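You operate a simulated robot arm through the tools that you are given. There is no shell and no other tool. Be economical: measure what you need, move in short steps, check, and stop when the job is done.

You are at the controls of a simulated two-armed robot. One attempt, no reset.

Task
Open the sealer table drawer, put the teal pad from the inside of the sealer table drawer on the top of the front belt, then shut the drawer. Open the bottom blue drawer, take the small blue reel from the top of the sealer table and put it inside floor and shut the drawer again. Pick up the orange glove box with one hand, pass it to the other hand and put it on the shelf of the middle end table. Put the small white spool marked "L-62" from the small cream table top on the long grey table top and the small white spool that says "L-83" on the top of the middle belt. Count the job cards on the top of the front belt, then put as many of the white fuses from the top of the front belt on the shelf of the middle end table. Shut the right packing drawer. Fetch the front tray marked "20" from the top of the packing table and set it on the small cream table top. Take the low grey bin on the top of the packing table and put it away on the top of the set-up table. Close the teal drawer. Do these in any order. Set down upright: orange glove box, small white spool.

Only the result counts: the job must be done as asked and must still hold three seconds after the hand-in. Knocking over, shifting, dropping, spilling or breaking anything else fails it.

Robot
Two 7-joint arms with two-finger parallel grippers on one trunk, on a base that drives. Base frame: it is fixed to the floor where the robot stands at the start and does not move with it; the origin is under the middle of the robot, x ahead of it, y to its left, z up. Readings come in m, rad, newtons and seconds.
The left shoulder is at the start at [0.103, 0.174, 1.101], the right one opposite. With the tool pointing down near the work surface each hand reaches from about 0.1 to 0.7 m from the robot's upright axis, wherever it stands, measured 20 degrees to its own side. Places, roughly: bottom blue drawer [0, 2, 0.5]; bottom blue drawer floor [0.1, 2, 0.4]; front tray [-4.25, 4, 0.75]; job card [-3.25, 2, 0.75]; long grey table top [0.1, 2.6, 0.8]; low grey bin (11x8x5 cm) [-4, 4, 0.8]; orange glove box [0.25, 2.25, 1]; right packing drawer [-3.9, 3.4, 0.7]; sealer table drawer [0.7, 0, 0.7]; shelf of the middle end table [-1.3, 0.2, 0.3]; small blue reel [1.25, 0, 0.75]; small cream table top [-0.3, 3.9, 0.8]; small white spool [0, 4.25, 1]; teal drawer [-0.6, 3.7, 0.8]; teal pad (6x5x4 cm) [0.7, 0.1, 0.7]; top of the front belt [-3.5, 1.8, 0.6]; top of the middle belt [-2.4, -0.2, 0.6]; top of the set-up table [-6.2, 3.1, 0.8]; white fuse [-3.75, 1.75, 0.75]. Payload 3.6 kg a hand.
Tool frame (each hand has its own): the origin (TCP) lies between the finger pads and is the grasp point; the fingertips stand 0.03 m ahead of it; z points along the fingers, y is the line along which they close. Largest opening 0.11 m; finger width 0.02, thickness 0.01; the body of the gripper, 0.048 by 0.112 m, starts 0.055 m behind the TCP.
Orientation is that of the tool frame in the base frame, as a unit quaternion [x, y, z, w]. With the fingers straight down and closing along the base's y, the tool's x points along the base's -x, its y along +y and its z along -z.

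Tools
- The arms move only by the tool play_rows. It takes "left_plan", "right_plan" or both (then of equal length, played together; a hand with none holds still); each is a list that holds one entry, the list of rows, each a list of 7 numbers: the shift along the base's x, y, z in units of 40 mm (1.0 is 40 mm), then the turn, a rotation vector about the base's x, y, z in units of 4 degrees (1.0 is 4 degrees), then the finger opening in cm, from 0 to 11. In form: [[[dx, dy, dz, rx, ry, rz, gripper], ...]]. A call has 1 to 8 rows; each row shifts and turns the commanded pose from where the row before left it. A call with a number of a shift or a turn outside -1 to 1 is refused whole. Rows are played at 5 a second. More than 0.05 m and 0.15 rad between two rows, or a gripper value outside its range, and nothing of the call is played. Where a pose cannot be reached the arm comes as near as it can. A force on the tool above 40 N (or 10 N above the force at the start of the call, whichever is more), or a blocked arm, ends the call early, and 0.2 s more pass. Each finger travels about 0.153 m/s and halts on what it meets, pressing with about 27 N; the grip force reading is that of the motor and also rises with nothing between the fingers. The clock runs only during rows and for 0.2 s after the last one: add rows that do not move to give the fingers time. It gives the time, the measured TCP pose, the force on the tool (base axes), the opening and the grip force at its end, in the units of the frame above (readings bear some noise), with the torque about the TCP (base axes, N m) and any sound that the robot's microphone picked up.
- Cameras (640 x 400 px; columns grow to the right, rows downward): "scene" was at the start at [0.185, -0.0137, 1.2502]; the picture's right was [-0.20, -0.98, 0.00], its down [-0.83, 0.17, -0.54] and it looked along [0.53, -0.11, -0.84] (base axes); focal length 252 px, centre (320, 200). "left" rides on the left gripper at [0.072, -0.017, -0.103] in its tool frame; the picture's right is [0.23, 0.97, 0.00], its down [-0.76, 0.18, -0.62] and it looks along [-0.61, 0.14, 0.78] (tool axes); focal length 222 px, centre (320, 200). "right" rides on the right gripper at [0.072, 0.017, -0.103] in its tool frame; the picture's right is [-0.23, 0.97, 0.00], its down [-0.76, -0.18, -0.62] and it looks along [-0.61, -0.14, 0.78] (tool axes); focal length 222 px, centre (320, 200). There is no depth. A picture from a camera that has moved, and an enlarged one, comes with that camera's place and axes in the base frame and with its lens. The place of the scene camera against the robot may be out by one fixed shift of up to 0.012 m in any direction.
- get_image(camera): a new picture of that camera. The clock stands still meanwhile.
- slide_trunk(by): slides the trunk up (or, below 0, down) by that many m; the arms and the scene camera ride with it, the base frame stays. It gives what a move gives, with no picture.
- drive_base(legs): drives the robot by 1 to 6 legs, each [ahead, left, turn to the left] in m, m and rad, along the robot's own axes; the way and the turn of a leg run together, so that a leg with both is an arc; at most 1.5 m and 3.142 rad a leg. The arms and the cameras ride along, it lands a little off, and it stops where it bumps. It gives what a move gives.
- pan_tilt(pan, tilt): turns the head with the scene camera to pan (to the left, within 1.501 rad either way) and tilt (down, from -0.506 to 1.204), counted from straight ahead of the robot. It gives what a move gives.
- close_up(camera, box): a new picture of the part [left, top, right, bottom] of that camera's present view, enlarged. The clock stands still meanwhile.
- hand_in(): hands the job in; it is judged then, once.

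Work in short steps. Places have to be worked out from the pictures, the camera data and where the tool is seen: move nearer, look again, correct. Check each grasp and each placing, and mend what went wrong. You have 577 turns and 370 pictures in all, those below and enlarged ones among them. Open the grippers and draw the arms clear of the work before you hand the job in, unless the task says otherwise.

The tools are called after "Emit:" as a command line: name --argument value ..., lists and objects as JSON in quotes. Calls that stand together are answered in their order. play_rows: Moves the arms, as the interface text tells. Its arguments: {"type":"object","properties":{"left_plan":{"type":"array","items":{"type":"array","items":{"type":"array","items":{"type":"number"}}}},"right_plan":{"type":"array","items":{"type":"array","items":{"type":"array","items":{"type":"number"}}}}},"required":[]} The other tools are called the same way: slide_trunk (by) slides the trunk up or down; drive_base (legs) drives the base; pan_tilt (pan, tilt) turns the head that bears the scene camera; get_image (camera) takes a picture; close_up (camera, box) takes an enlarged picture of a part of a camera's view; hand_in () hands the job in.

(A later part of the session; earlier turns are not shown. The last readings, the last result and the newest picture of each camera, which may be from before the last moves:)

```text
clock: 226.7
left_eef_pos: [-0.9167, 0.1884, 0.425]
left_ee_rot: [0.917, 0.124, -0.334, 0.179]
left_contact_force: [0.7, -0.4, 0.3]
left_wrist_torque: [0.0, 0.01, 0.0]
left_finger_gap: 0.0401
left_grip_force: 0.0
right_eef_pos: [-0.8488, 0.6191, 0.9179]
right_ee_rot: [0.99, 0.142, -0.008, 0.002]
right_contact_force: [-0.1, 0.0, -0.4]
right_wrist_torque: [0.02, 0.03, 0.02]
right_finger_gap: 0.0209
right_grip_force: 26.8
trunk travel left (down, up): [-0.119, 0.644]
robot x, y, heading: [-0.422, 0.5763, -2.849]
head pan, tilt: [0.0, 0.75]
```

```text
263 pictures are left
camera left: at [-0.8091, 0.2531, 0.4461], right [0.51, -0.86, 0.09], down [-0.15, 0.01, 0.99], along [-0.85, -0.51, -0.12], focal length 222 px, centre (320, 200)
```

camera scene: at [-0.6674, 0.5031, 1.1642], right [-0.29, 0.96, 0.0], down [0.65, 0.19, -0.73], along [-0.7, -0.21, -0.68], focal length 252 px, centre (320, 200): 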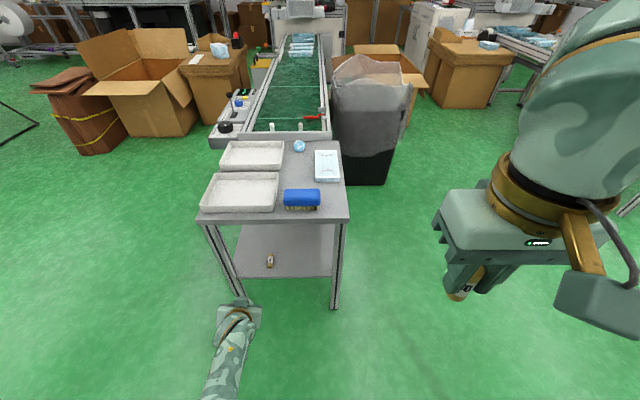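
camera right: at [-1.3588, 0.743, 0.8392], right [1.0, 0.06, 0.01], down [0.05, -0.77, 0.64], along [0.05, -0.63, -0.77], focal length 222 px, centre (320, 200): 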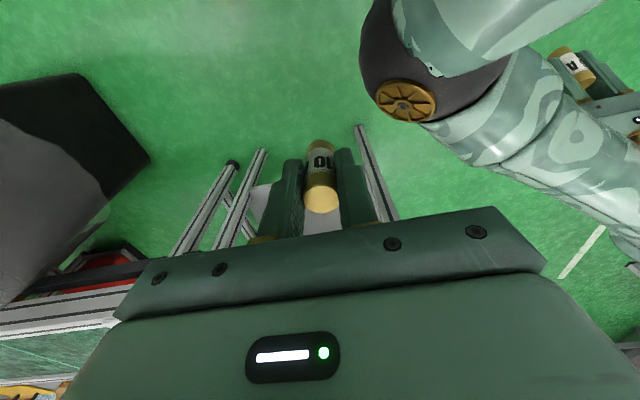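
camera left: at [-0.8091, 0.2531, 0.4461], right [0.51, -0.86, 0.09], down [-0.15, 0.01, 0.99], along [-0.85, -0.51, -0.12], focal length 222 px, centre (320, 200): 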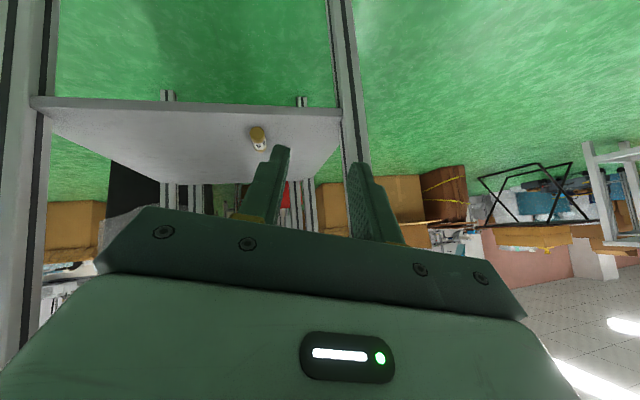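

Fuse rests on the shelf. Now the right hand: tilt forward and lower similarly, moving outward as it goes.

Emit:
play_rows --right_plan '[[[-0.42, -0.13, -0.85, -0.31, 0.95, 0, 0], [-0.42, -0.13, -0.85, -0.31, 0.95, 0, 0], [-0.42, -0.13, -0.85, -0.31, 0.95, 0, 0], [-0.42, -0.13, -0.85, -0.31, 0.95, 0, 0], [-0.42, -0.13, -0.85, -0.31, 0.95, 0, 0], [-0.42, -0.13, -0.85, -0.31, 0.95, 0, 0], [-0.42, -0.13, -0.85, -0.31, 0.95, 0, 0], [-0.42, -0.13, -0.85, -0.31, 0.95, 0, 0]]]'

Emit:
play_rows --right_plan '[[[-0.1, 0, -0.9, 0, 0, 0, 0], [-0.1, 0, -0.9, 0, 0, 0, 0], [-0.1, 0, -0.9, 0, 0, 0, 0], [-0.1, 0, -0.9, 0, 0, 0, 0], [-0.1, 0, -0.9, 0, 0, 0, 0], [-0.1, 0, -0.9, 0, 0, 0, 0]]]'

Emit:
get_image --camera "right"

Emit:
get_image --camera "scene"

```text
clock: 228.5
left_eef_pos: [-0.9172, 0.1878, 0.4245]
left_ee_rot: [0.917, 0.124, -0.334, 0.18]
left_contact_force: [0.4, 0.7, 0.0]
left_wrist_torque: [-0.01, -0.03, -0.01]
left_finger_gap: 0.0401
left_grip_force: 0.0
right_eef_pos: [-0.986, 0.5699, 0.6525]
right_ee_rot: [0.951, 0.137, -0.272, 0.045]
right_contact_force: [0.6, 1.2, -1.1]
right_wrist_torque: [-0.01, 0.0, 0.04]
right_finger_gap: 0.0211
right_grip_force: 27.0
right hand out of reach, approached as far as the arm can: row 8
trunk travel left (down, up): [-0.119, 0.644]
robot x, y, heading: [-0.4223, 0.5755, -2.848]
head pan, tilt: [0.0, 0.75]
```

```text
clock: 229.9
left_eef_pos: [-0.9159, 0.189, 0.4232]
left_ee_rot: [0.917, 0.123, -0.334, 0.178]
left_contact_force: [0.2, -0.4, 0.3]
left_wrist_torque: [-0.02, 0.02, 0.04]
left_finger_gap: 0.0402
left_grip_force: 0.0
right_eef_pos: [-0.9726, 0.5596, 0.4951]
right_ee_rot: [0.964, 0.142, -0.226, 0.016]
right_contact_force: [0.2, 0.4, -1.1]
right_wrist_torque: [-0.01, 0.02, 0.02]
right_finger_gap: 0.0214
right_grip_force: 27.3
right hand out of reach, approached as far as the arm can: row 1, 2, 3, 4, 5
trunk travel left (down, up): [-0.119, 0.644]
robot x, y, heading: [-0.4228, 0.5757, -2.856]
head pan, tilt: [0.0, 0.75]
```

```text
262 pictures are left
camera right: at [-0.8602, 0.5727, 0.5557], right [0.08, -0.99, 0.07], down [-0.44, 0.03, 0.9], along [-0.9, -0.1, -0.43], focal length 222 px, centre (320, 200)
```

right: 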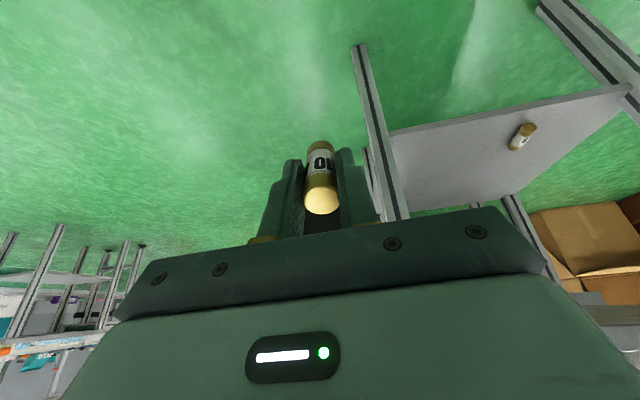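

```text
261 pictures are left
camera scene: at [-0.668, 0.5029, 1.164], right [-0.29, 0.96, 0.0], down [0.65, 0.19, -0.73], along [-0.7, -0.21, -0.68], focal length 252 px, centre (320, 200)
```

scene: 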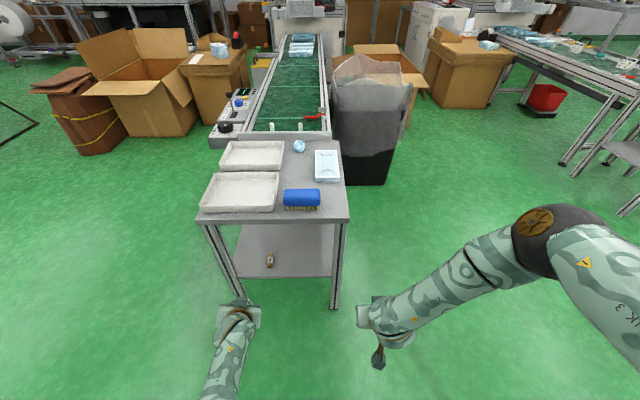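

Emit:
slide_trunk --by -0.1

Emit:
get_image --camera "right"

Emit:
get_image --camera "scene"

```text
clock: 231.2
left_eef_pos: [-0.9065, 0.1541, 0.326]
left_ee_rot: [0.915, 0.111, -0.33, 0.207]
left_contact_force: [0.0, -0.9, 0.3]
left_wrist_torque: [-0.02, 0.02, -0.03]
left_finger_gap: 0.0399
left_grip_force: 0.1
right_eef_pos: [-0.9413, 0.5713, 0.3422]
right_ee_rot: [0.978, 0.145, -0.152, 0.006]
right_contact_force: [0.8, 0.5, 0.0]
right_wrist_torque: [0.01, 0.02, -0.01]
right_finger_gap: 0.021
right_grip_force: 26.8
trunk travel left (down, up): [-0.019, 0.744]
robot x, y, heading: [-0.4219, 0.5761, -2.853]
head pan, tilt: [0.0, 0.75]
```

```text
260 pictures are left
camera right: at [-0.8388, 0.5797, 0.4185], right [0.07, -1.0, 0.03], down [-0.56, -0.01, 0.83], along [-0.82, -0.08, -0.56], focal length 222 px, centre (320, 200)
```

right: 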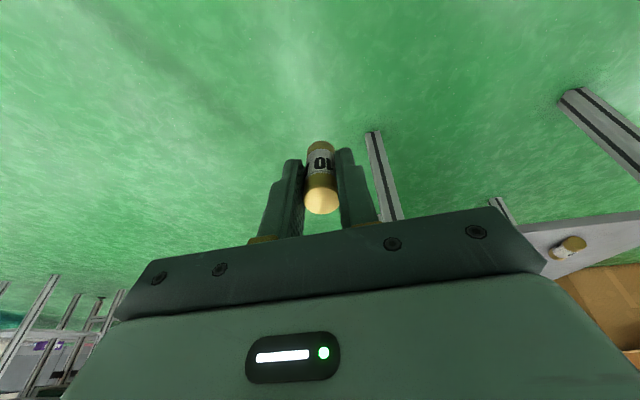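

```text
259 pictures are left
camera scene: at [-0.728, 0.485, 1.0563], right [-0.29, 0.96, 0.0], down [0.65, 0.19, -0.73], along [-0.7, -0.21, -0.68], focal length 252 px, centre (320, 200)
```

scene: 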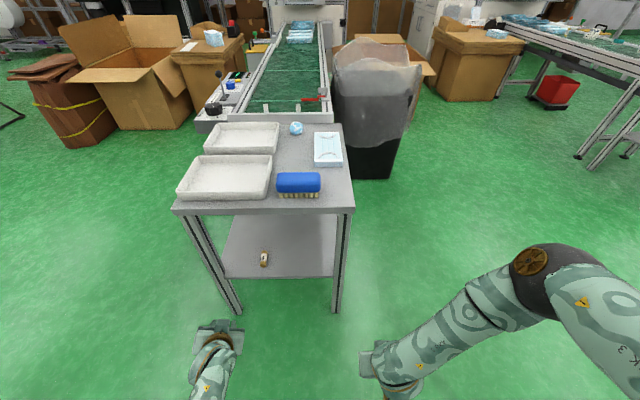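

Right hand is low enough but only tilted ~17°. Add tilt and rise slightly.

Emit:
play_rows --right_plan '[[[-0.1, -0.03, 0.2, -0.31, 0.95, 0, 0], [-0.1, -0.03, 0.2, -0.31, 0.95, 0, 0], [-0.1, -0.03, 0.2, -0.31, 0.95, 0, 0], [-0.1, -0.03, 0.2, -0.31, 0.95, 0, 0]]]'

Emit:
get_image --camera "right"

```text
clock: 232.2
left_eef_pos: [-0.909, 0.1549, 0.3259]
left_ee_rot: [0.914, 0.11, -0.333, 0.206]
left_contact_force: [0.2, 0.3, -0.7]
left_wrist_torque: [0.04, -0.01, -0.02]
left_finger_gap: 0.0401
left_grip_force: 0.1
right_eef_pos: [-0.9412, 0.5707, 0.3422]
right_ee_rot: [0.978, 0.145, -0.151, 0.005]
right_contact_force: [0.1, 0.1, -0.4]
right_wrist_torque: [0.02, -0.01, -0.01]
right_finger_gap: 0.0212
right_grip_force: 26.7
right hand out of reach, approached as far as the arm can: row 1, 2, 3, 4
trunk travel left (down, up): [-0.019, 0.744]
robot x, y, heading: [-0.4189, 0.5742, -2.853]
head pan, tilt: [0.0, 0.75]
```

```text
258 pictures are left
camera right: at [-0.8388, 0.5797, 0.418], right [0.07, -1.0, 0.03], down [-0.56, -0.01, 0.83], along [-0.82, -0.08, -0.56], focal length 222 px, centre (320, 200)
```

right: 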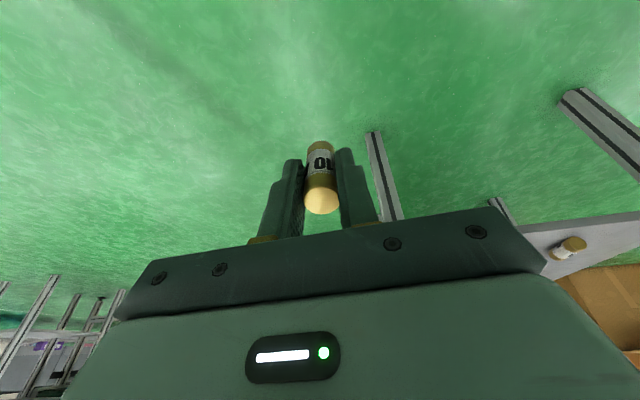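

Emit:
play_rows --right_plan '[[[0, 0, 0.8, 0, 0, 0, 0], [0, 0, 0.8, 0, 0, 0, 0], [0, 0, 0.8, 0, 0, 0, 0], [0, 0, 0.8, 0, 0, 0, 0]]]'

```text
clock: 233.2
left_eef_pos: [-0.91, 0.1544, 0.3271]
left_ee_rot: [0.914, 0.112, -0.332, 0.206]
left_contact_force: [-0.6, -0.3, -0.2]
left_wrist_torque: [0.02, 0.01, -0.02]
left_finger_gap: 0.04
left_grip_force: 0.2
right_eef_pos: [-0.9405, 0.5687, 0.472]
right_ee_rot: [0.978, 0.143, -0.151, 0.004]
right_contact_force: [-0.2, -0.5, -0.9]
right_wrist_torque: [-0.02, 0.0, -0.02]
right_finger_gap: 0.0214
right_grip_force: 27.0
trunk travel left (down, up): [-0.019, 0.744]
robot x, y, heading: [-0.4207, 0.5713, -2.855]
head pan, tilt: [0.0, 0.75]
```

Each call starts from the reached pose. Now tilt here at z 0.47, then lower.

Emit:
play_rows --right_plan '[[[-0.2, -0.06, 0, -0.31, 0.95, 0, 0], [-0.2, -0.06, 0, -0.31, 0.95, 0, 0], [-0.2, -0.06, 0, -0.31, 0.95, 0, 0], [-0.2, -0.06, 0, -0.31, 0.95, 0, 0], [0, 0, -0.6, 0, 0, 0, 0], [0, 0, -0.6, 0, 0, 0, 0], [0, 0, -0.6, 0, 0, 0, 0], [0, 0, -0.6, 0, 0, 0, 0]]]'

Emit:
get_image --camera "right"

```text
clock: 235.0
left_eef_pos: [-0.9122, 0.1549, 0.3275]
left_ee_rot: [0.913, 0.112, -0.334, 0.206]
left_contact_force: [0.5, 0.0, -0.5]
left_wrist_torque: [0.01, -0.01, 0.0]
left_finger_gap: 0.04
left_grip_force: 0.0
right_eef_pos: [-0.9564, 0.5439, 0.3901]
right_ee_rot: [0.97, 0.146, -0.196, -0.002]
right_contact_force: [-0.4, 0.4, -0.8]
right_wrist_torque: [0.04, -0.02, 0.0]
right_finger_gap: 0.0212
right_grip_force: 26.8
right hand out of reach, approached as far as the arm can: row 2, 3, 4, 5, 6, 7, 8
trunk travel left (down, up): [-0.019, 0.744]
robot x, y, heading: [-0.419, 0.5759, -2.855]
head pan, tilt: [0.0, 0.75]
```

```text
257 pictures are left
camera right: at [-0.8482, 0.5531, 0.4568], right [0.07, -1.0, 0.03], down [-0.48, -0.01, 0.88], along [-0.87, -0.08, -0.48], focal length 222 px, centre (320, 200)
```

right: 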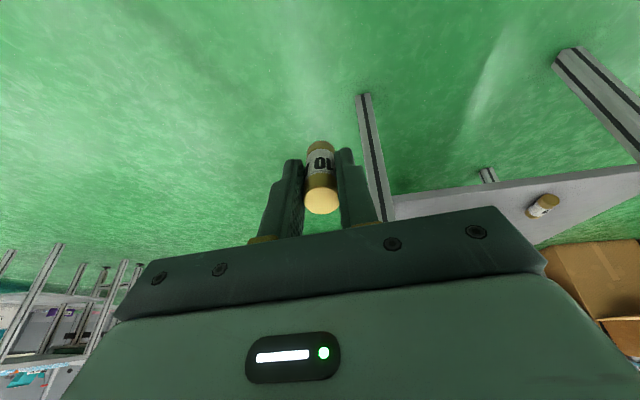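

It's limited by folding, not length — so extend forward by 0.1 m, then tilt and lower.

Emit:
play_rows --right_plan '[[[-0.8, -0.25, 0, 0, 0, 0, 0], [-0.8, -0.25, 0, 0, 0, 0, 0], [-0.8, -0.25, 0, 0, 0, 0, 0], [0, 0, 0, -0.31, 0.95, 0, 0], [0, 0, 0, -0.31, 0.95, 0, 0], [0, 0, 0, -0.31, 0.95, 0, 0], [0, 0, -0.4, 0, 0, 0, 0], [0, 0, -0.4, 0, 0, 0, 0]]]'

Emit:
get_image --camera "right"

Emit:
get_image --camera "scene"

```text
clock: 236.8
left_eef_pos: [-0.912, 0.1555, 0.3286]
left_ee_rot: [0.913, 0.112, -0.334, 0.206]
left_contact_force: [0.2, 1.3, 0.1]
left_wrist_torque: [0.03, 0.0, 0.0]
left_finger_gap: 0.0398
left_grip_force: 0.1
right_eef_pos: [-1.0636, 0.5, 0.358]
right_ee_rot: [0.945, 0.138, -0.296, 0.014]
right_contact_force: [-0.3, 0.1, -0.1]
right_wrist_torque: [-0.01, -0.04, 0.0]
right_finger_gap: 0.0211
right_grip_force: 27.5
right hand out of reach, approached as far as the arm can: row 6
trunk travel left (down, up): [-0.019, 0.744]
robot x, y, heading: [-0.422, 0.5751, -2.853]
head pan, tilt: [0.0, 0.75]
```

```text
256 pictures are left
camera right: at [-0.9445, 0.5134, 0.4004], right [0.08, -0.99, 0.08], down [-0.3, 0.05, 0.95], along [-0.95, -0.1, -0.3], focal length 222 px, centre (320, 200)
```

right: 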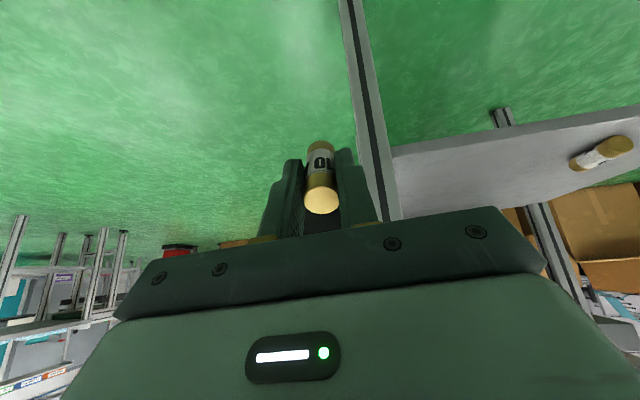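

```text
255 pictures are left
camera scene: at [-0.7286, 0.4848, 1.0559], right [-0.29, 0.96, 0.0], down [0.65, 0.2, -0.73], along [-0.7, -0.21, -0.68], focal length 252 px, centre (320, 200)
```

scene: 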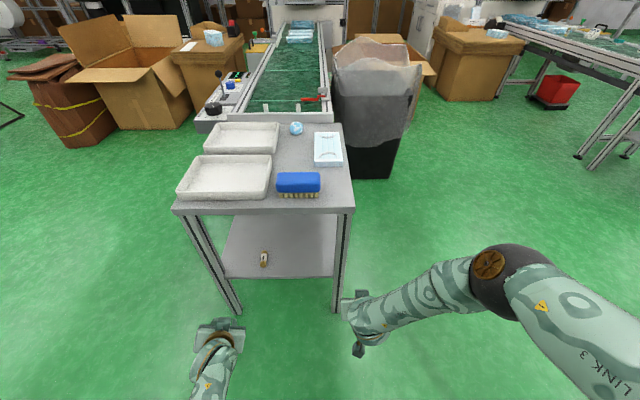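

Good tilt now. Shift the left hand outward to clear the leg, then drive left 0.155 m to line up the right hand.

Emit:
play_rows --left_plan '[[[0.25, -0.8, 0.3, 0, 0, 0, 4], [0.25, -0.8, 0.3, 0, 0, 0, 4], [0.25, -0.8, 0.3, 0, 0, 0, 4]]]'

Emit:
drive_base --legs '[[0, 0.155, 0]]'

Emit:
get_image --camera "scene"

Emit:
get_image --camera "right"

```text
clock: 237.6
left_eef_pos: [-0.8861, 0.0935, 0.3606]
left_ee_rot: [0.918, 0.123, -0.332, 0.176]
left_contact_force: [-0.1, -0.3, 0.6]
left_wrist_torque: [0.04, -0.01, -0.04]
left_finger_gap: 0.0402
left_grip_force: 0.0
right_eef_pos: [-1.0648, 0.5008, 0.3575]
right_ee_rot: [0.945, 0.139, -0.296, 0.014]
right_contact_force: [-0.2, 0.3, -0.1]
right_wrist_torque: [-0.01, -0.02, 0.0]
right_finger_gap: 0.0211
right_grip_force: 27.9
trunk travel left (down, up): [-0.019, 0.744]
robot x, y, heading: [-0.4252, 0.5773, -2.848]
head pan, tilt: [0.0, 0.75]
```

```text
clock: 239.0
left_eef_pos: [-0.8393, -0.0589, 0.3605]
left_ee_rot: [0.917, 0.126, -0.333, 0.178]
left_contact_force: [0.6, 0.0, 0.0]
left_wrist_torque: [0.01, 0.01, -0.02]
left_finger_gap: 0.04
left_grip_force: 0.0
right_eef_pos: [-1.0205, 0.3482, 0.3579]
right_ee_rot: [0.945, 0.139, -0.296, 0.015]
right_contact_force: [0.3, 0.1, 0.3]
right_wrist_torque: [0.01, -0.01, 0.02]
right_finger_gap: 0.0209
right_grip_force: 26.7
trunk travel left (down, up): [-0.019, 0.744]
robot x, y, heading: [-0.3802, 0.4222, -2.851]
head pan, tilt: [0.0, 0.75]
```

```text
254 pictures are left
camera scene: at [-0.6834, 0.3341, 1.0559], right [-0.29, 0.96, 0.0], down [0.65, 0.2, -0.73], along [-0.7, -0.21, -0.68], focal length 252 px, centre (320, 200)
```

scene: 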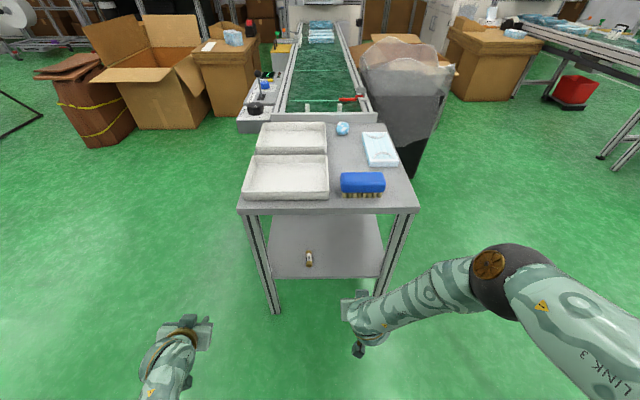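

```text
253 pictures are left
camera right: at [-0.8992, 0.3621, 0.4006], right [0.09, -0.99, 0.07], down [-0.3, 0.05, 0.95], along [-0.95, -0.11, -0.3], focal length 222 px, centre (320, 200)
```

right: 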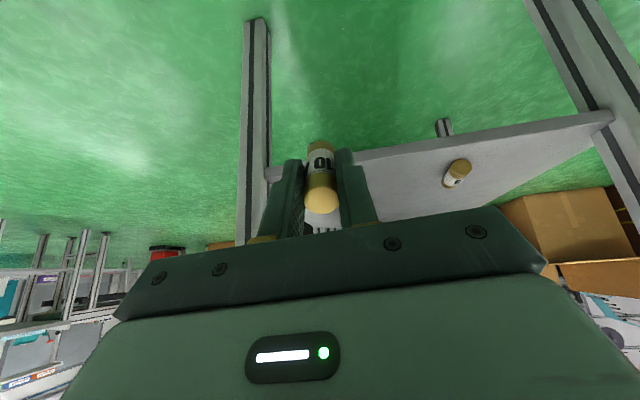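

Lined up. Drive ahead 0.195 m over the shelf.

Emit:
drive_base --legs '[[0.195, 0, 0]]'

Emit:
get_image --camera "right"

Emit:
play_rows --right_plan '[[[0, 0, -0.3, 0, 0, 0, 0], [0, 0, -0.3, 0, 0, 0, 0], [0, 0, -0.2, 0, 0, 0, 0], [0, 0, -0.15, 0, 0, 0, 0]]]'

Emit:
get_image --camera "right"

```text
clock: 240.6
left_eef_pos: [-1.0273, -0.117, 0.36]
left_ee_rot: [0.917, 0.127, -0.333, 0.179]
left_contact_force: [-0.1, 0.9, 0.1]
left_wrist_torque: [0.02, 0.01, -0.02]
left_finger_gap: 0.0398
left_grip_force: 0.0
right_eef_pos: [-1.2045, 0.2912, 0.3562]
right_ee_rot: [0.945, 0.14, -0.295, 0.014]
right_contact_force: [0.0, 0.7, -0.1]
right_wrist_torque: [-0.01, -0.04, -0.01]
right_finger_gap: 0.0213
right_grip_force: 27.0
trunk travel left (down, up): [-0.019, 0.744]
robot x, y, heading: [-0.5668, 0.3655, -2.846]
head pan, tilt: [0.0, 0.75]
```

```text
252 pictures are left
camera right: at [-1.0855, 0.3047, 0.4003], right [0.09, -0.99, 0.07], down [-0.3, 0.04, 0.95], along [-0.95, -0.11, -0.3], focal length 222 px, centre (320, 200)
```

right: 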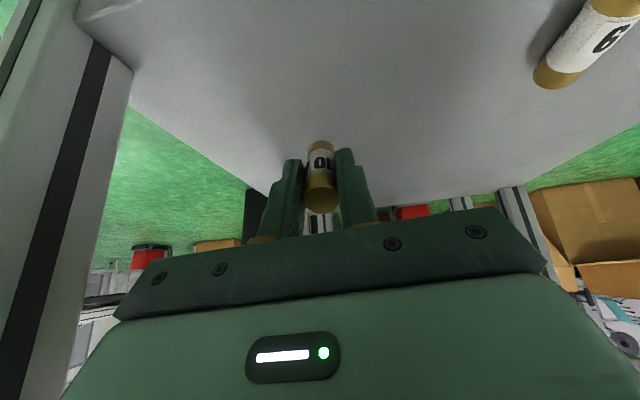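

```text
clock: 241.6
left_eef_pos: [-1.0261, -0.1158, 0.3618]
left_ee_rot: [0.917, 0.127, -0.333, 0.179]
left_contact_force: [-0.5, 0.1, 1.6]
left_wrist_torque: [0.0, 0.0, -0.02]
left_finger_gap: 0.04
left_grip_force: 0.1
right_eef_pos: [-1.2051, 0.2899, 0.3198]
right_ee_rot: [0.945, 0.141, -0.296, 0.016]
right_contact_force: [2.9, -1.7, 20.6]
right_wrist_torque: [-0.17, 0.33, 0.07]
right_finger_gap: 0.021
right_grip_force: 27.0
trunk travel left (down, up): [-0.019, 0.744]
robot x, y, heading: [-0.5671, 0.3726, -2.845]
head pan, tilt: [0.0, 0.75]
```

```text
251 pictures are left
camera right: at [-1.0859, 0.3039, 0.3627], right [0.09, -0.99, 0.08], down [-0.3, 0.04, 0.95], along [-0.95, -0.11, -0.29], focal length 222 px, centre (320, 200)
```

right: 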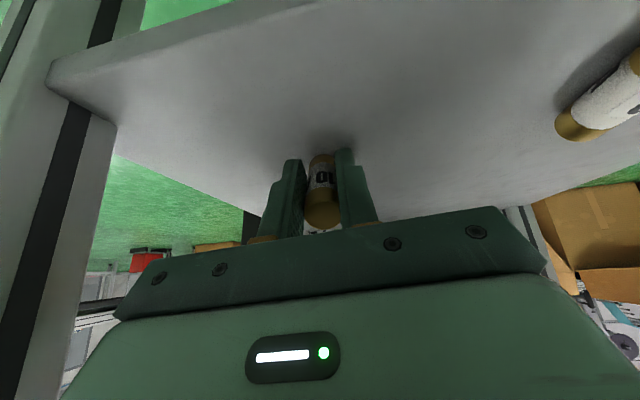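

Contact. Release slightly and check.

Emit:
play_rows --right_plan '[[[0, 0, 0.05, 0, 0, 0, 2.8], [0, 0, 0, 0, 0, 0, 3], [0, 0, 0, 0, 0, 0, 4]]]'

Emit:
get_image --camera "right"

```text
clock: 242.4
left_eef_pos: [-1.0266, -0.1166, 0.3605]
left_ee_rot: [0.917, 0.127, -0.333, 0.179]
left_contact_force: [0.7, -0.6, 0.4]
left_wrist_torque: [-0.01, -0.02, 0.02]
left_finger_gap: 0.0397
left_grip_force: 0.1
right_eef_pos: [-1.2047, 0.2907, 0.3203]
right_ee_rot: [0.945, 0.141, -0.294, 0.014]
right_contact_force: [0.3, -0.1, -0.3]
right_wrist_torque: [-0.01, 0.03, 0.0]
right_finger_gap: 0.0399
right_grip_force: 0.1
trunk travel left (down, up): [-0.019, 0.744]
robot x, y, heading: [-0.5655, 0.3675, -2.847]
head pan, tilt: [0.0, 0.75]
```

```text
250 pictures are left
camera right: at [-1.0859, 0.3048, 0.3633], right [0.09, -0.99, 0.07], down [-0.3, 0.04, 0.95], along [-0.95, -0.11, -0.3], focal length 222 px, centre (320, 200)
```

right: 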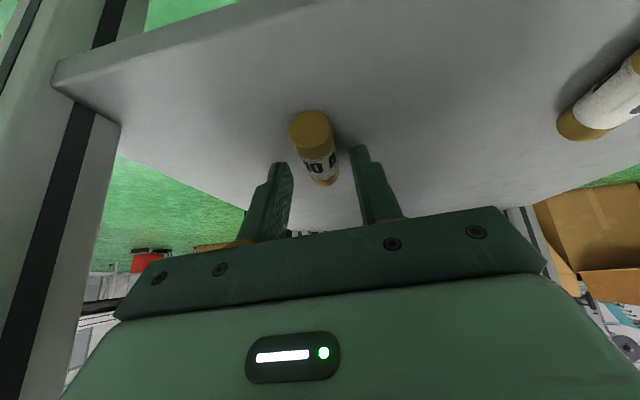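

Fuse lies safely between the fingers. Open wider and back the base straight out.

Emit:
play_rows --right_plan '[[[0, 0, 0.2, 0, 0, 0, 7], [0, 0, 0.2, 0, 0, 0, 7]]]'

Emit:
drive_base --legs '[[-0.4, 0, 0]]'

Emit:
get_image --camera "scene"

Emit:
get_image --camera "right"

```text
clock: 243.0
left_eef_pos: [-1.0269, -0.1173, 0.3597]
left_ee_rot: [0.917, 0.127, -0.332, 0.18]
left_contact_force: [0.6, 0.6, 0.5]
left_wrist_torque: [-0.01, 0.0, 0.02]
left_finger_gap: 0.0401
left_grip_force: 0.0
right_eef_pos: [-1.2046, 0.2918, 0.3349]
right_ee_rot: [0.945, 0.142, -0.295, 0.016]
right_contact_force: [1.0, 0.1, 0.3]
right_wrist_torque: [0.0, -0.06, 0.0]
right_finger_gap: 0.0698
right_grip_force: 0.0
trunk travel left (down, up): [-0.019, 0.744]
robot x, y, heading: [-0.5649, 0.3655, -2.843]
head pan, tilt: [0.0, 0.75]
```

```text
clock: 245.5
left_eef_pos: [-0.6434, -0.0014, 0.3608]
left_ee_rot: [0.917, 0.127, -0.332, 0.179]
left_contact_force: [-0.2, 0.3, -0.5]
left_wrist_torque: [0.0, 0.02, 0.01]
left_finger_gap: 0.04
left_grip_force: 0.0
right_eef_pos: [-0.8222, 0.4051, 0.3369]
right_ee_rot: [0.945, 0.142, -0.294, 0.016]
right_contact_force: [0.3, -0.1, -0.1]
right_wrist_torque: [-0.02, 0.0, 0.0]
right_finger_gap: 0.0697
right_grip_force: 0.0
trunk travel left (down, up): [-0.019, 0.744]
robot x, y, heading: [-0.1836, 0.4888, -2.843]
head pan, tilt: [0.0, 0.75]
```

```text
249 pictures are left
camera scene: at [-0.4879, 0.3926, 1.056], right [-0.29, 0.96, 0.0], down [0.65, 0.2, -0.73], along [-0.7, -0.21, -0.68], focal length 252 px, centre (320, 200)
```

scene: 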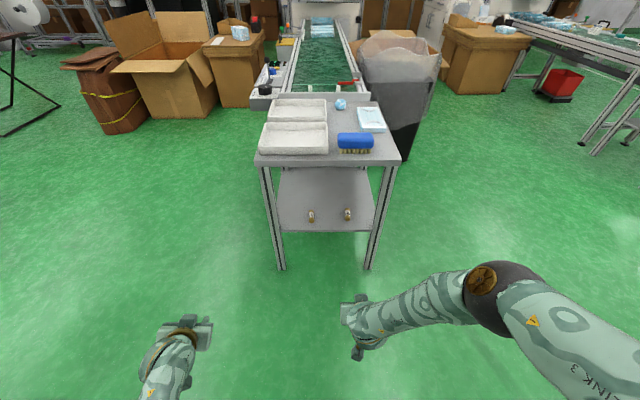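

```text
248 pictures are left
camera right: at [-0.703, 0.4197, 0.3797], right [0.09, -0.99, 0.07], down [-0.3, 0.04, 0.95], along [-0.95, -0.11, -0.3], focal length 222 px, centre (320, 200)
```

right: 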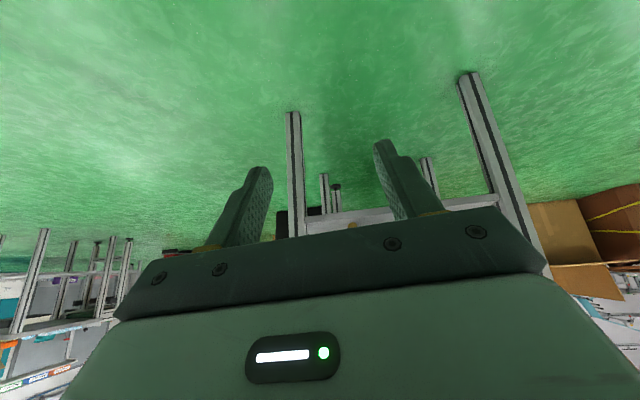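

Both fuses are on the shelf. Raise the trunk and bring both hands back to upright pointing-down poses.

Emit:
slide_trunk --by 0.3

Emit:
play_rows --left_plan '[[[-0.3, -0.1, 0.8, 0.555, -0.74, 0.03, 6], [-0.3, -0.1, 0.8, 0.555, -0.74, 0.03, 6], [-0.3, -0.1, 0.8, 0.555, -0.74, 0.03, 6], [-0.3, -0.1, 0.8, 0.555, -0.74, 0.03, 6], [-0.3, -0.1, 0.8, 0.555, -0.74, 0.03, 6], [-0.3, -0.1, 0.8, 0.555, -0.74, 0.03, 6]]]' --right_plan '[[[0, 0, 0.8, 0.19, -0.925, 0, 6], [0, 0, 0.8, 0.19, -0.925, 0, 6], [0, 0, 0.8, 0.19, -0.925, 0, 6], [0, 0, 0.8, 0.19, -0.925, 0, 6], [0, 0, 0.8, 0.19, -0.925, 0, 6], [0, 0, 0.8, 0.19, -0.925, 0, 6]]]'

Emit:
play_rows --left_plan '[[[0, 0, 0.5, 0.555, -0.74, 0.03, 6], [0, 0, 0.5, 0.555, -0.74, 0.03, 6], [0, 0, 0.5, 0.555, -0.74, 0.03, 6], [0, 0, 0.5, 0.555, -0.74, 0.03, 6], [0, 0, 0.5, 0.555, -0.74, 0.03, 6], [0, 0, 0.5, 0.555, -0.74, 0.03, 6]]]' --right_plan '[[[0, 0, 0.5, 0.19, -0.925, 0, 6], [0, 0, 0.5, 0.19, -0.925, 0, 6], [0, 0, 0.5, 0.19, -0.925, 0, 6], [0, 0, 0, 0, 0, 0, 6], [0, 0, 0, 0, 0, 0, 6], [0, 0, 0, 0, 0, 0, 6]]]'

```text
clock: 248.5
left_eef_pos: [-0.643, -0.0005, 0.66]
left_ee_rot: [0.917, 0.127, -0.333, 0.179]
left_contact_force: [-0.1, -0.1, 0.0]
left_wrist_torque: [0.01, 0.01, -0.03]
left_finger_gap: 0.0399
left_grip_force: 0.1
right_eef_pos: [-0.8442, 0.4, 0.7127]
right_ee_rot: [0.924, 0.137, -0.356, 0.025]
right_contact_force: [0.0, -0.6, 0.4]
right_wrist_torque: [0.05, 0.01, -0.01]
right_finger_gap: 0.0698
right_grip_force: 0.1
trunk travel left (down, up): [-0.319, 0.444]
robot x, y, heading: [-0.1834, 0.4861, -2.845]
head pan, tilt: [0.0, 0.75]
```

```text
clock: 249.9
left_eef_pos: [-0.7149, -0.0254, 0.8507]
left_ee_rot: [0.971, 0.141, -0.169, 0.091]
left_contact_force: [-0.5, 0.2, -0.3]
left_wrist_torque: [0.01, 0.02, -0.01]
left_finger_gap: 0.0598
left_grip_force: 0.0
right_eef_pos: [-0.8448, 0.399, 0.9047]
right_ee_rot: [0.976, 0.144, -0.165, 0.014]
right_contact_force: [0.5, 0.3, -0.3]
right_wrist_torque: [0.02, 0.04, -0.01]
right_finger_gap: 0.0598
right_grip_force: 0.0
trunk travel left (down, up): [-0.319, 0.444]
robot x, y, heading: [-0.1821, 0.4871, -2.844]
head pan, tilt: [0.0, 0.75]
```

```text
clock: 251.3
left_eef_pos: [-0.7137, -0.0273, 0.9714]
left_ee_rot: [0.989, 0.15, 0.001, -0.001]
left_contact_force: [-0.2, 0.8, 0.3]
left_wrist_torque: [0.02, 0.03, 0.02]
left_finger_gap: 0.0597
left_grip_force: 0.0
right_eef_pos: [-0.8455, 0.3996, 0.9635]
right_ee_rot: [0.987, 0.145, -0.068, 0.008]
right_contact_force: [0.3, 0.4, 0.3]
right_wrist_torque: [-0.02, -0.01, -0.01]
right_finger_gap: 0.06
right_grip_force: 0.1
trunk travel left (down, up): [-0.319, 0.444]
robot x, y, heading: [-0.1834, 0.486, -2.844]
head pan, tilt: [0.0, 0.75]
```

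Next the blue reel: reach it from the right end of the sealer table. Raise the trunk and drive round the corner, then look.

Emit:
slide_trunk --by 0.15

Emit:
play_rows --right_plan '[[[0, 0, 0, 0.19, -0.925, 0, 8], [0, 0, 0, 0.19, -0.925, 0, 8]]]'

Emit:
drive_base --legs '[[0, 0, -1.561], [-1.0, 0.2, 0], [-0.67, -0.65, 0], [0, -0.63, 0]]'

Emit:
pan_tilt --pan 0.0 --tilt 0.6

Emit:
get_image --camera "scene"

```text
clock: 253.1
left_eef_pos: [-0.7026, -0.0227, 1.1736]
left_ee_rot: [0.988, 0.151, -0.042, 0.006]
left_contact_force: [0.1, -0.3, -0.1]
left_wrist_torque: [0.01, 0.04, 0.01]
left_finger_gap: 0.0601
left_grip_force: 0.1
right_eef_pos: [-0.8346, 0.4028, 1.1597]
right_ee_rot: [0.984, 0.144, -0.106, 0.015]
right_contact_force: [0.4, -0.4, 0.6]
right_wrist_torque: [-0.02, 0.01, 0.01]
right_finger_gap: 0.06
right_grip_force: 0.1
trunk travel left (down, up): [-0.469, 0.294]
robot x, y, heading: [-0.1801, 0.4852, -2.839]
head pan, tilt: [0.0, 0.75]
```

```text
clock: 253.7
left_eef_pos: [-0.7029, -0.0223, 1.1757]
left_ee_rot: [0.988, 0.15, -0.043, 0.006]
left_contact_force: [0.7, 0.8, -0.3]
left_wrist_torque: [0.02, 0.0, 0.03]
left_finger_gap: 0.0601
left_grip_force: 0.1
right_eef_pos: [-0.8346, 0.4031, 1.1616]
right_ee_rot: [0.984, 0.145, -0.106, 0.014]
right_contact_force: [0.2, -0.1, 0.9]
right_wrist_torque: [0.02, 0.01, 0.0]
right_finger_gap: 0.0799
right_grip_force: 0.0
right hand out of reach, approached as far as the arm can: row 1, 2
trunk travel left (down, up): [-0.469, 0.294]
robot x, y, heading: [-0.1806, 0.487, -2.841]
head pan, tilt: [0.0, 0.75]
```

```text
clock: 270.5
left_eef_pos: [0.8613, -0.2684, 1.1757]
left_ee_rot: [0.804, -0.593, -0.035, -0.024]
left_contact_force: [0.5, 0.2, 0.5]
left_wrist_torque: [-0.02, 0.01, -0.02]
left_finger_gap: 0.0598
left_grip_force: 0.0
right_eef_pos: [1.286, -0.1374, 1.1604]
right_ee_rot: [0.797, -0.595, -0.084, -0.064]
right_contact_force: [0.0, -0.3, -0.1]
right_wrist_torque: [0.0, -0.01, 0.0]
right_finger_gap: 0.0799
right_grip_force: 0.1
trunk travel left (down, up): [-0.469, 0.294]
robot x, y, heading: [1.3707, -0.7912, 1.863]
head pan, tilt: [0.0, 0.75]
```

```text
clock: 271.2
left_eef_pos: [0.8607, -0.2697, 1.1768]
left_ee_rot: [0.804, -0.593, -0.035, -0.025]
left_contact_force: [0.0, 0.0, 0.7]
left_wrist_torque: [0.01, -0.01, -0.02]
left_finger_gap: 0.0602
left_grip_force: 0.1
right_eef_pos: [1.2853, -0.1369, 1.1606]
right_ee_rot: [0.797, -0.594, -0.085, -0.063]
right_contact_force: [-0.3, -0.6, -0.1]
right_wrist_torque: [-0.02, 0.04, -0.04]
right_finger_gap: 0.08
right_grip_force: 0.1
trunk travel left (down, up): [-0.469, 0.294]
robot x, y, heading: [1.3699, -0.7927, 1.865]
head pan, tilt: [0.0, 0.6]
```

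```text
247 pictures are left
camera scene: at [1.3341, -0.6785, 1.5367], right [0.96, 0.29, 0.0], down [0.16, -0.54, -0.82], along [-0.24, 0.79, -0.57], focal length 252 px, centre (320, 200)
```

scene: 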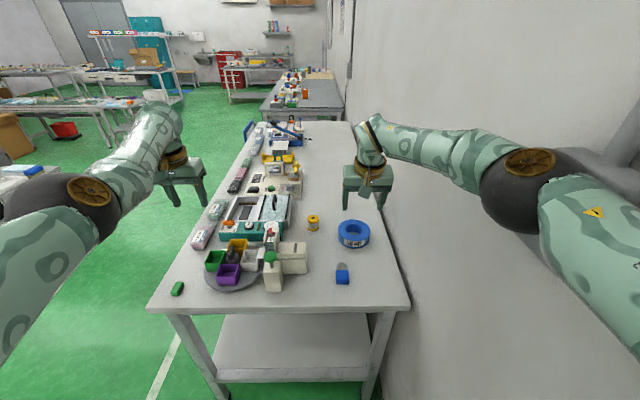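

The reel is at ≈(1.24, 0.06). Zoom in to judge its size and shape.

Emit:
close_up --camera "scene" --box '[280, 190, 440, 290]'

Emit:
get_image --camera "right"

```text
4.00 times, centred on (360, 240) of scene
camera zoom: at [1.3341, -0.6785, 1.5367], right [0.96, 0.29, 0.0], down [0.16, -0.54, -0.82], along [-0.24, 0.79, -0.57], focal length 1007 px, centre (160, 40)
```

zoom: 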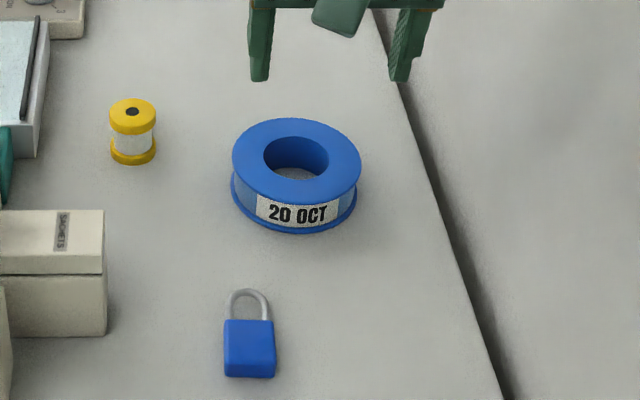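

```text
245 pictures are left
camera right: at [1.2965, -0.2321, 1.2463], right [-1.0, -0.06, 0.05], down [-0.01, 0.64, 0.77], along [-0.08, 0.77, -0.64], focal length 222 px, centre (320, 200)
```

right: 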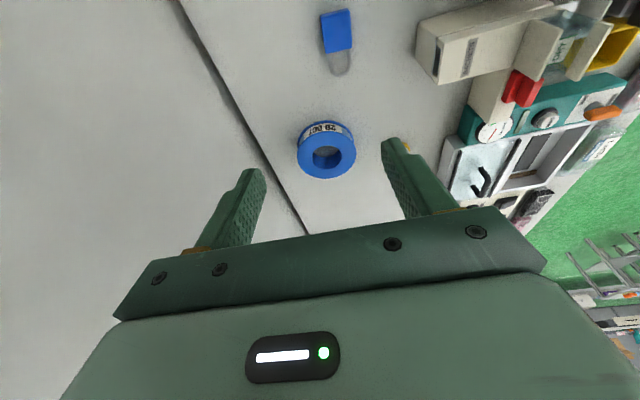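

The reel is ~12.5 cm across with a ~6 cm hole: I'll grip the ring wall with one finger in the hole. Lower the trunk a bit, drive up to the table end and straighten the right hand.

Emit:
slide_trunk --by -0.12

Emit:
drive_base --legs '[[0.2, 0, 0]]'

Emit:
play_rows --right_plan '[[[0, 0, 0, -0.97, -0.29, 0, 8], [0, 0, 0, -0.97, -0.29, 0, 8], [0, 0, 0, -0.97, -0.29, 0, 8]]]'

Emit:
get_image --camera "right"

Emit:
get_image --camera "scene"

```text
clock: 272.7
left_eef_pos: [0.8354, -0.2805, 1.0514]
left_ee_rot: [0.811, -0.584, -0.032, -0.03]
left_contact_force: [0.8, 0.6, -0.8]
left_wrist_torque: [-0.07, 0.02, 0.02]
left_finger_gap: 0.0601
left_grip_force: 0.1
right_eef_pos: [1.255, -0.1426, 1.0412]
right_ee_rot: [0.806, -0.583, -0.081, -0.068]
right_contact_force: [-0.1, -0.7, -1.2]
right_wrist_torque: [0.01, -0.01, 0.0]
right_finger_gap: 0.0798
right_grip_force: 0.0
trunk travel left (down, up): [-0.349, 0.414]
robot x, y, heading: [1.3627, -0.7903, 1.884]
head pan, tilt: [0.0, 0.6]
```

```text
clock: 273.9
left_eef_pos: [0.8041, -0.2029, 1.0647]
left_ee_rot: [0.817, -0.575, -0.04, -0.024]
left_contact_force: [-1.1, 0.7, 0.6]
left_wrist_torque: [-0.05, -0.06, 0.0]
left_finger_gap: 0.06
left_grip_force: 0.2
right_eef_pos: [1.2122, -0.0625, 1.0445]
right_ee_rot: [0.817, -0.566, -0.088, -0.06]
right_contact_force: [-5.4, -1.0, 2.6]
right_wrist_torque: [0.02, -0.54, -0.07]
right_finger_gap: 0.0802
right_grip_force: 0.1
trunk travel left (down, up): [-0.349, 0.414]
robot x, y, heading: [1.3236, -0.7016, 1.91]
head pan, tilt: [0.0, 0.6]
stopped in leg 1: the robot was blocked; the commanded pose is now the measured one
```

```text
clock: 274.6
left_eef_pos: [0.8308, -0.1916, 1.058]
left_ee_rot: [0.809, -0.586, -0.039, -0.02]
left_contact_force: [-0.3, -0.7, -0.8]
left_wrist_torque: [-0.01, 0.02, 0.02]
left_finger_gap: 0.0599
left_grip_force: 0.1
right_eef_pos: [1.246, -0.0674, 1.034]
right_ee_rot: [0.81, -0.586, -0.03, -0.015]
right_contact_force: [0.1, 0.4, 0.6]
right_wrist_torque: [-0.04, 0.01, -0.01]
right_finger_gap: 0.08
right_grip_force: 0.1
right hand out of reach, approached as far as the arm can: row 2, 3
trunk travel left (down, up): [-0.349, 0.414]
robot x, y, heading: [1.3357, -0.7067, 1.888]
head pan, tilt: [0.0, 0.6]
```

```text
244 pictures are left
camera right: at [1.2572, -0.1486, 1.1317], right [-1.0, -0.09, 0.03], down [-0.05, 0.74, 0.67], along [-0.08, 0.67, -0.74], focal length 222 px, centre (320, 200)
```

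right: 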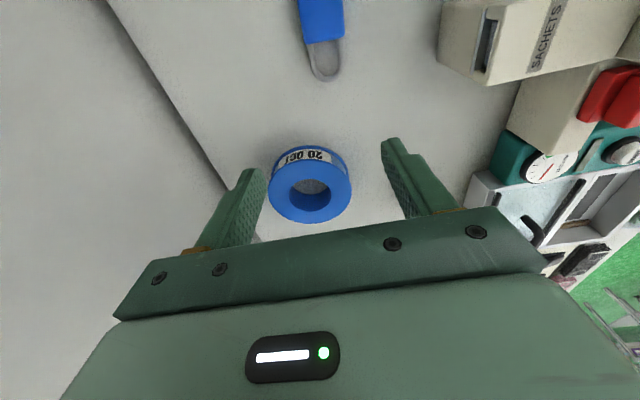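

```text
243 pictures are left
camera scene: at [1.2858, -0.565, 1.4158], right [0.95, 0.31, 0.0], down [0.18, -0.54, -0.82], along [-0.25, 0.79, -0.57], focal length 252 px, centre (320, 200)
```

scene: 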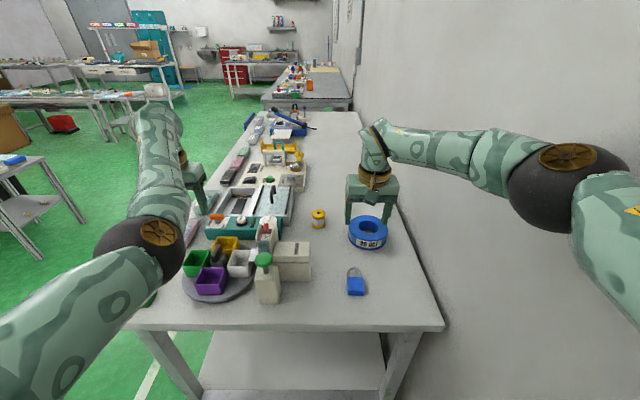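

The right elbow brushed the wall. Shift left 0.12 m, then move ahead 0.12 m.

Emit:
drive_base --legs '[[0, 0.12, 0]]'

Emit:
drive_base --legs '[[0.12, 0, 0]]'

Emit:
get_image --camera "scene"

Emit:
get_image --camera "right"

```text
clock: 275.9
left_eef_pos: [0.7163, -0.2261, 1.0587]
left_ee_rot: [0.809, -0.586, -0.037, -0.019]
left_contact_force: [-0.2, -0.4, -0.4]
left_wrist_torque: [-0.06, -0.01, -0.01]
left_finger_gap: 0.0599
left_grip_force: 0.0
right_eef_pos: [1.1308, -0.1045, 1.0331]
right_ee_rot: [0.811, -0.585, -0.031, -0.014]
right_contact_force: [-0.4, 0.6, 0.4]
right_wrist_torque: [0.03, -0.02, 0.02]
right_finger_gap: 0.0799
right_grip_force: 0.1
trunk travel left (down, up): [-0.349, 0.414]
robot x, y, heading: [1.2216, -0.7407, 1.883]
head pan, tilt: [0.0, 0.6]
```

```text
clock: 277.1
left_eef_pos: [0.6789, -0.1097, 1.0586]
left_ee_rot: [0.809, -0.587, -0.038, -0.019]
left_contact_force: [-0.6, -0.3, 0.3]
left_wrist_torque: [-0.02, 0.01, 0.0]
left_finger_gap: 0.0596
left_grip_force: 0.1
right_eef_pos: [1.095, 0.014, 1.0334]
right_ee_rot: [0.81, -0.585, -0.03, -0.013]
right_contact_force: [0.0, 0.0, 0.0]
right_wrist_torque: [-0.03, 0.02, -0.01]
right_finger_gap: 0.08
right_grip_force: 0.1
trunk travel left (down, up): [-0.349, 0.414]
robot x, y, heading: [1.184, -0.6274, 1.882]
head pan, tilt: [0.0, 0.6]
```

```text
242 pictures are left
camera scene: at [1.1357, -0.4828, 1.4155], right [0.95, 0.31, 0.0], down [0.17, -0.54, -0.82], along [-0.25, 0.78, -0.57], focal length 252 px, centre (320, 200)
```

scene: 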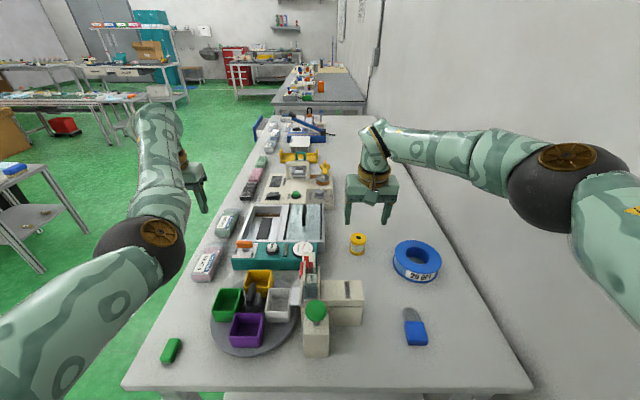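

```text
241 pictures are left
camera right: at [1.1058, -0.0675, 1.1305], right [-1.0, -0.09, 0.03], down [-0.05, 0.74, 0.67], along [-0.08, 0.66, -0.74], focal length 222 px, centre (320, 200)
```

right: 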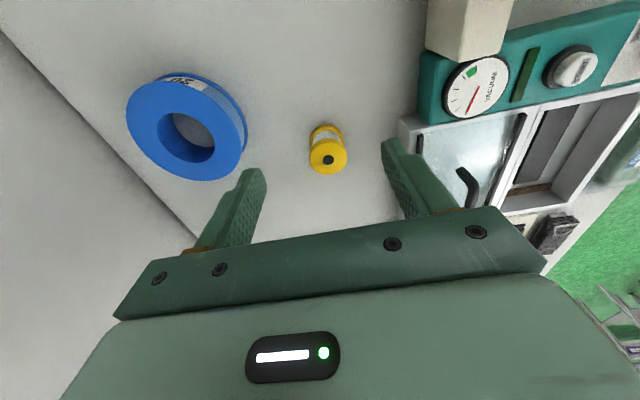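

Reel centre (1.245, 0.063), top z≈0.88. Position over its near-left ring wall and descend partway.

Emit:
play_rows --right_plan '[[[0.88, 0.29, 0, 0, 0, 0, 6], [0.88, 0.29, 0, 0, 0, 0, 6], [0.88, 0.29, 0, 0, 0, 0, 6], [0, 0, -0.9, 0, 0, 0, 6], [0, 0, -0.8, 0, 0, 0, 6]]]'

Emit:
get_image --camera "right"

Emit:
close_up --camera "scene" --box '[320, 170, 480, 270]'

```text
clock: 278.3
left_eef_pos: [0.6793, -0.1101, 1.0591]
left_ee_rot: [0.809, -0.587, -0.038, -0.019]
left_contact_force: [0.8, 0.1, -0.4]
left_wrist_torque: [-0.03, 0.0, 0.01]
left_finger_gap: 0.06
left_grip_force: 0.1
right_eef_pos: [1.1245, 0.0192, 0.965]
right_ee_rot: [0.81, -0.585, -0.031, -0.014]
right_contact_force: [-0.2, 0.0, -0.5]
right_wrist_torque: [-0.01, -0.02, -0.03]
right_finger_gap: 0.0599
right_grip_force: 0.1
right hand out of reach, approached as far as the arm can: row 1, 2, 3
trunk travel left (down, up): [-0.349, 0.414]
robot x, y, heading: [1.1808, -0.6265, 1.882]
head pan, tilt: [0.0, 0.6]
```

```text
240 pictures are left
camera right: at [1.1345, -0.0606, 1.0627], right [-1.0, -0.09, 0.03], down [-0.05, 0.74, 0.67], along [-0.08, 0.67, -0.74], focal length 222 px, centre (320, 200)
```

right: 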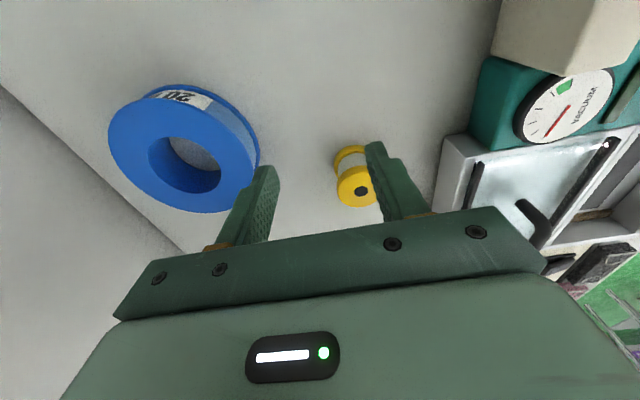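

```text
4.00 times, centred on (400, 220) of scene
camera zoom: at [1.136, -0.4841, 1.4157], right [0.95, 0.31, 0.0], down [0.17, -0.54, -0.82], along [-0.25, 0.78, -0.57], focal length 1007 px, centre (0, 120)
```

zoom: 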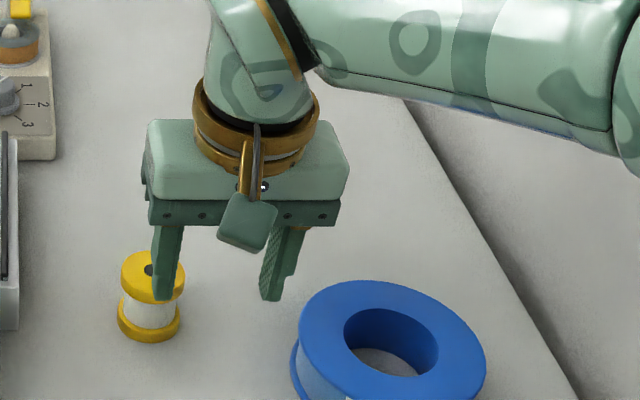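

Just short of reach; drive 0.045 m ahead (staying above the yellow spool), then move right.

Emit:
play_rows --right_plan '[[[0.3, 0.1, 0.5, 0, 0, 0, 6], [0, 0, 0.3, 0, 0, 0, 6]]]'

Emit:
drive_base --legs '[[0.045, 0, 0]]'

Emit:
play_rows --right_plan '[[[0.9, 0.1, 0, 0, 0, 0, 6], [0.9, 0, 0, 0, 0, 0, 6], [0.5, 0, -0.5, 0, 0, 0, 6], [0, 0, -0.5, 0, 0, 0, 6]]]'

Emit:
get_image --camera "right"

```text
clock: 278.9
left_eef_pos: [0.6783, -0.1104, 1.0597]
left_ee_rot: [0.809, -0.586, -0.038, -0.019]
left_contact_force: [0.0, -0.6, 0.2]
left_wrist_torque: [0.03, 0.02, -0.02]
left_finger_gap: 0.06
left_grip_force: 0.0
right_eef_pos: [1.1359, 0.0243, 0.9958]
right_ee_rot: [0.81, -0.585, -0.031, -0.013]
right_contact_force: [0.4, 0.0, 0.4]
right_wrist_torque: [0.01, -0.01, 0.02]
right_finger_gap: 0.06
right_grip_force: 0.2
trunk travel left (down, up): [-0.349, 0.414]
robot x, y, heading: [1.1819, -0.6249, 1.882]
head pan, tilt: [0.0, 0.6]
```

```text
clock: 279.8
left_eef_pos: [0.6658, -0.0679, 1.0609]
left_ee_rot: [0.809, -0.586, -0.039, -0.02]
left_contact_force: [0.4, -0.3, -0.8]
left_wrist_torque: [-0.06, -0.01, -0.02]
left_finger_gap: 0.0601
left_grip_force: 0.1
right_eef_pos: [1.124, 0.0662, 0.9977]
right_ee_rot: [0.81, -0.585, -0.032, -0.014]
right_contact_force: [-0.2, 0.5, -0.1]
right_wrist_torque: [-0.04, -0.02, -0.03]
right_finger_gap: 0.06
right_grip_force: 0.0
trunk travel left (down, up): [-0.349, 0.414]
robot x, y, heading: [1.1682, -0.5811, 1.882]
head pan, tilt: [0.0, 0.6]
```

```text
clock: 280.8
left_eef_pos: [0.6655, -0.0677, 1.0584]
left_ee_rot: [0.809, -0.587, -0.038, -0.02]
left_contact_force: [-0.5, -0.5, -0.6]
left_wrist_torque: [-0.01, 0.01, 0.04]
left_finger_gap: 0.06
left_grip_force: 0.1
right_eef_pos: [1.216, 0.0694, 0.9566]
right_ee_rot: [0.81, -0.585, -0.03, -0.013]
right_contact_force: [-0.2, 0.1, -0.9]
right_wrist_torque: [-0.04, -0.01, -0.04]
right_finger_gap: 0.0602
right_grip_force: 0.1
trunk travel left (down, up): [-0.349, 0.414]
robot x, y, heading: [1.1698, -0.5826, 1.885]
head pan, tilt: [0.0, 0.6]
```

```text
238 pictures are left
camera right: at [1.2264, -0.0105, 1.0551], right [-1.0, -0.09, 0.03], down [-0.05, 0.74, 0.67], along [-0.08, 0.66, -0.74], focal length 222 px, centre (320, 200)
```

right: 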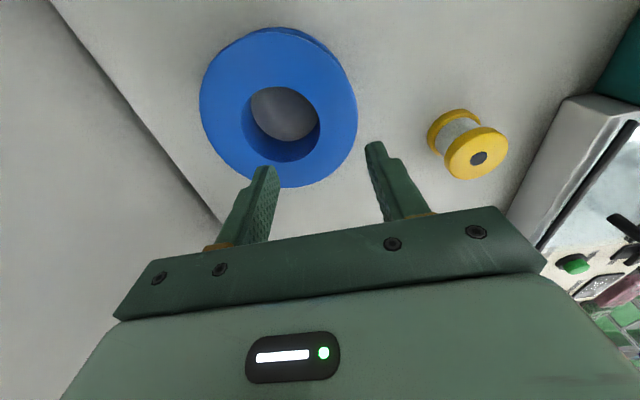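

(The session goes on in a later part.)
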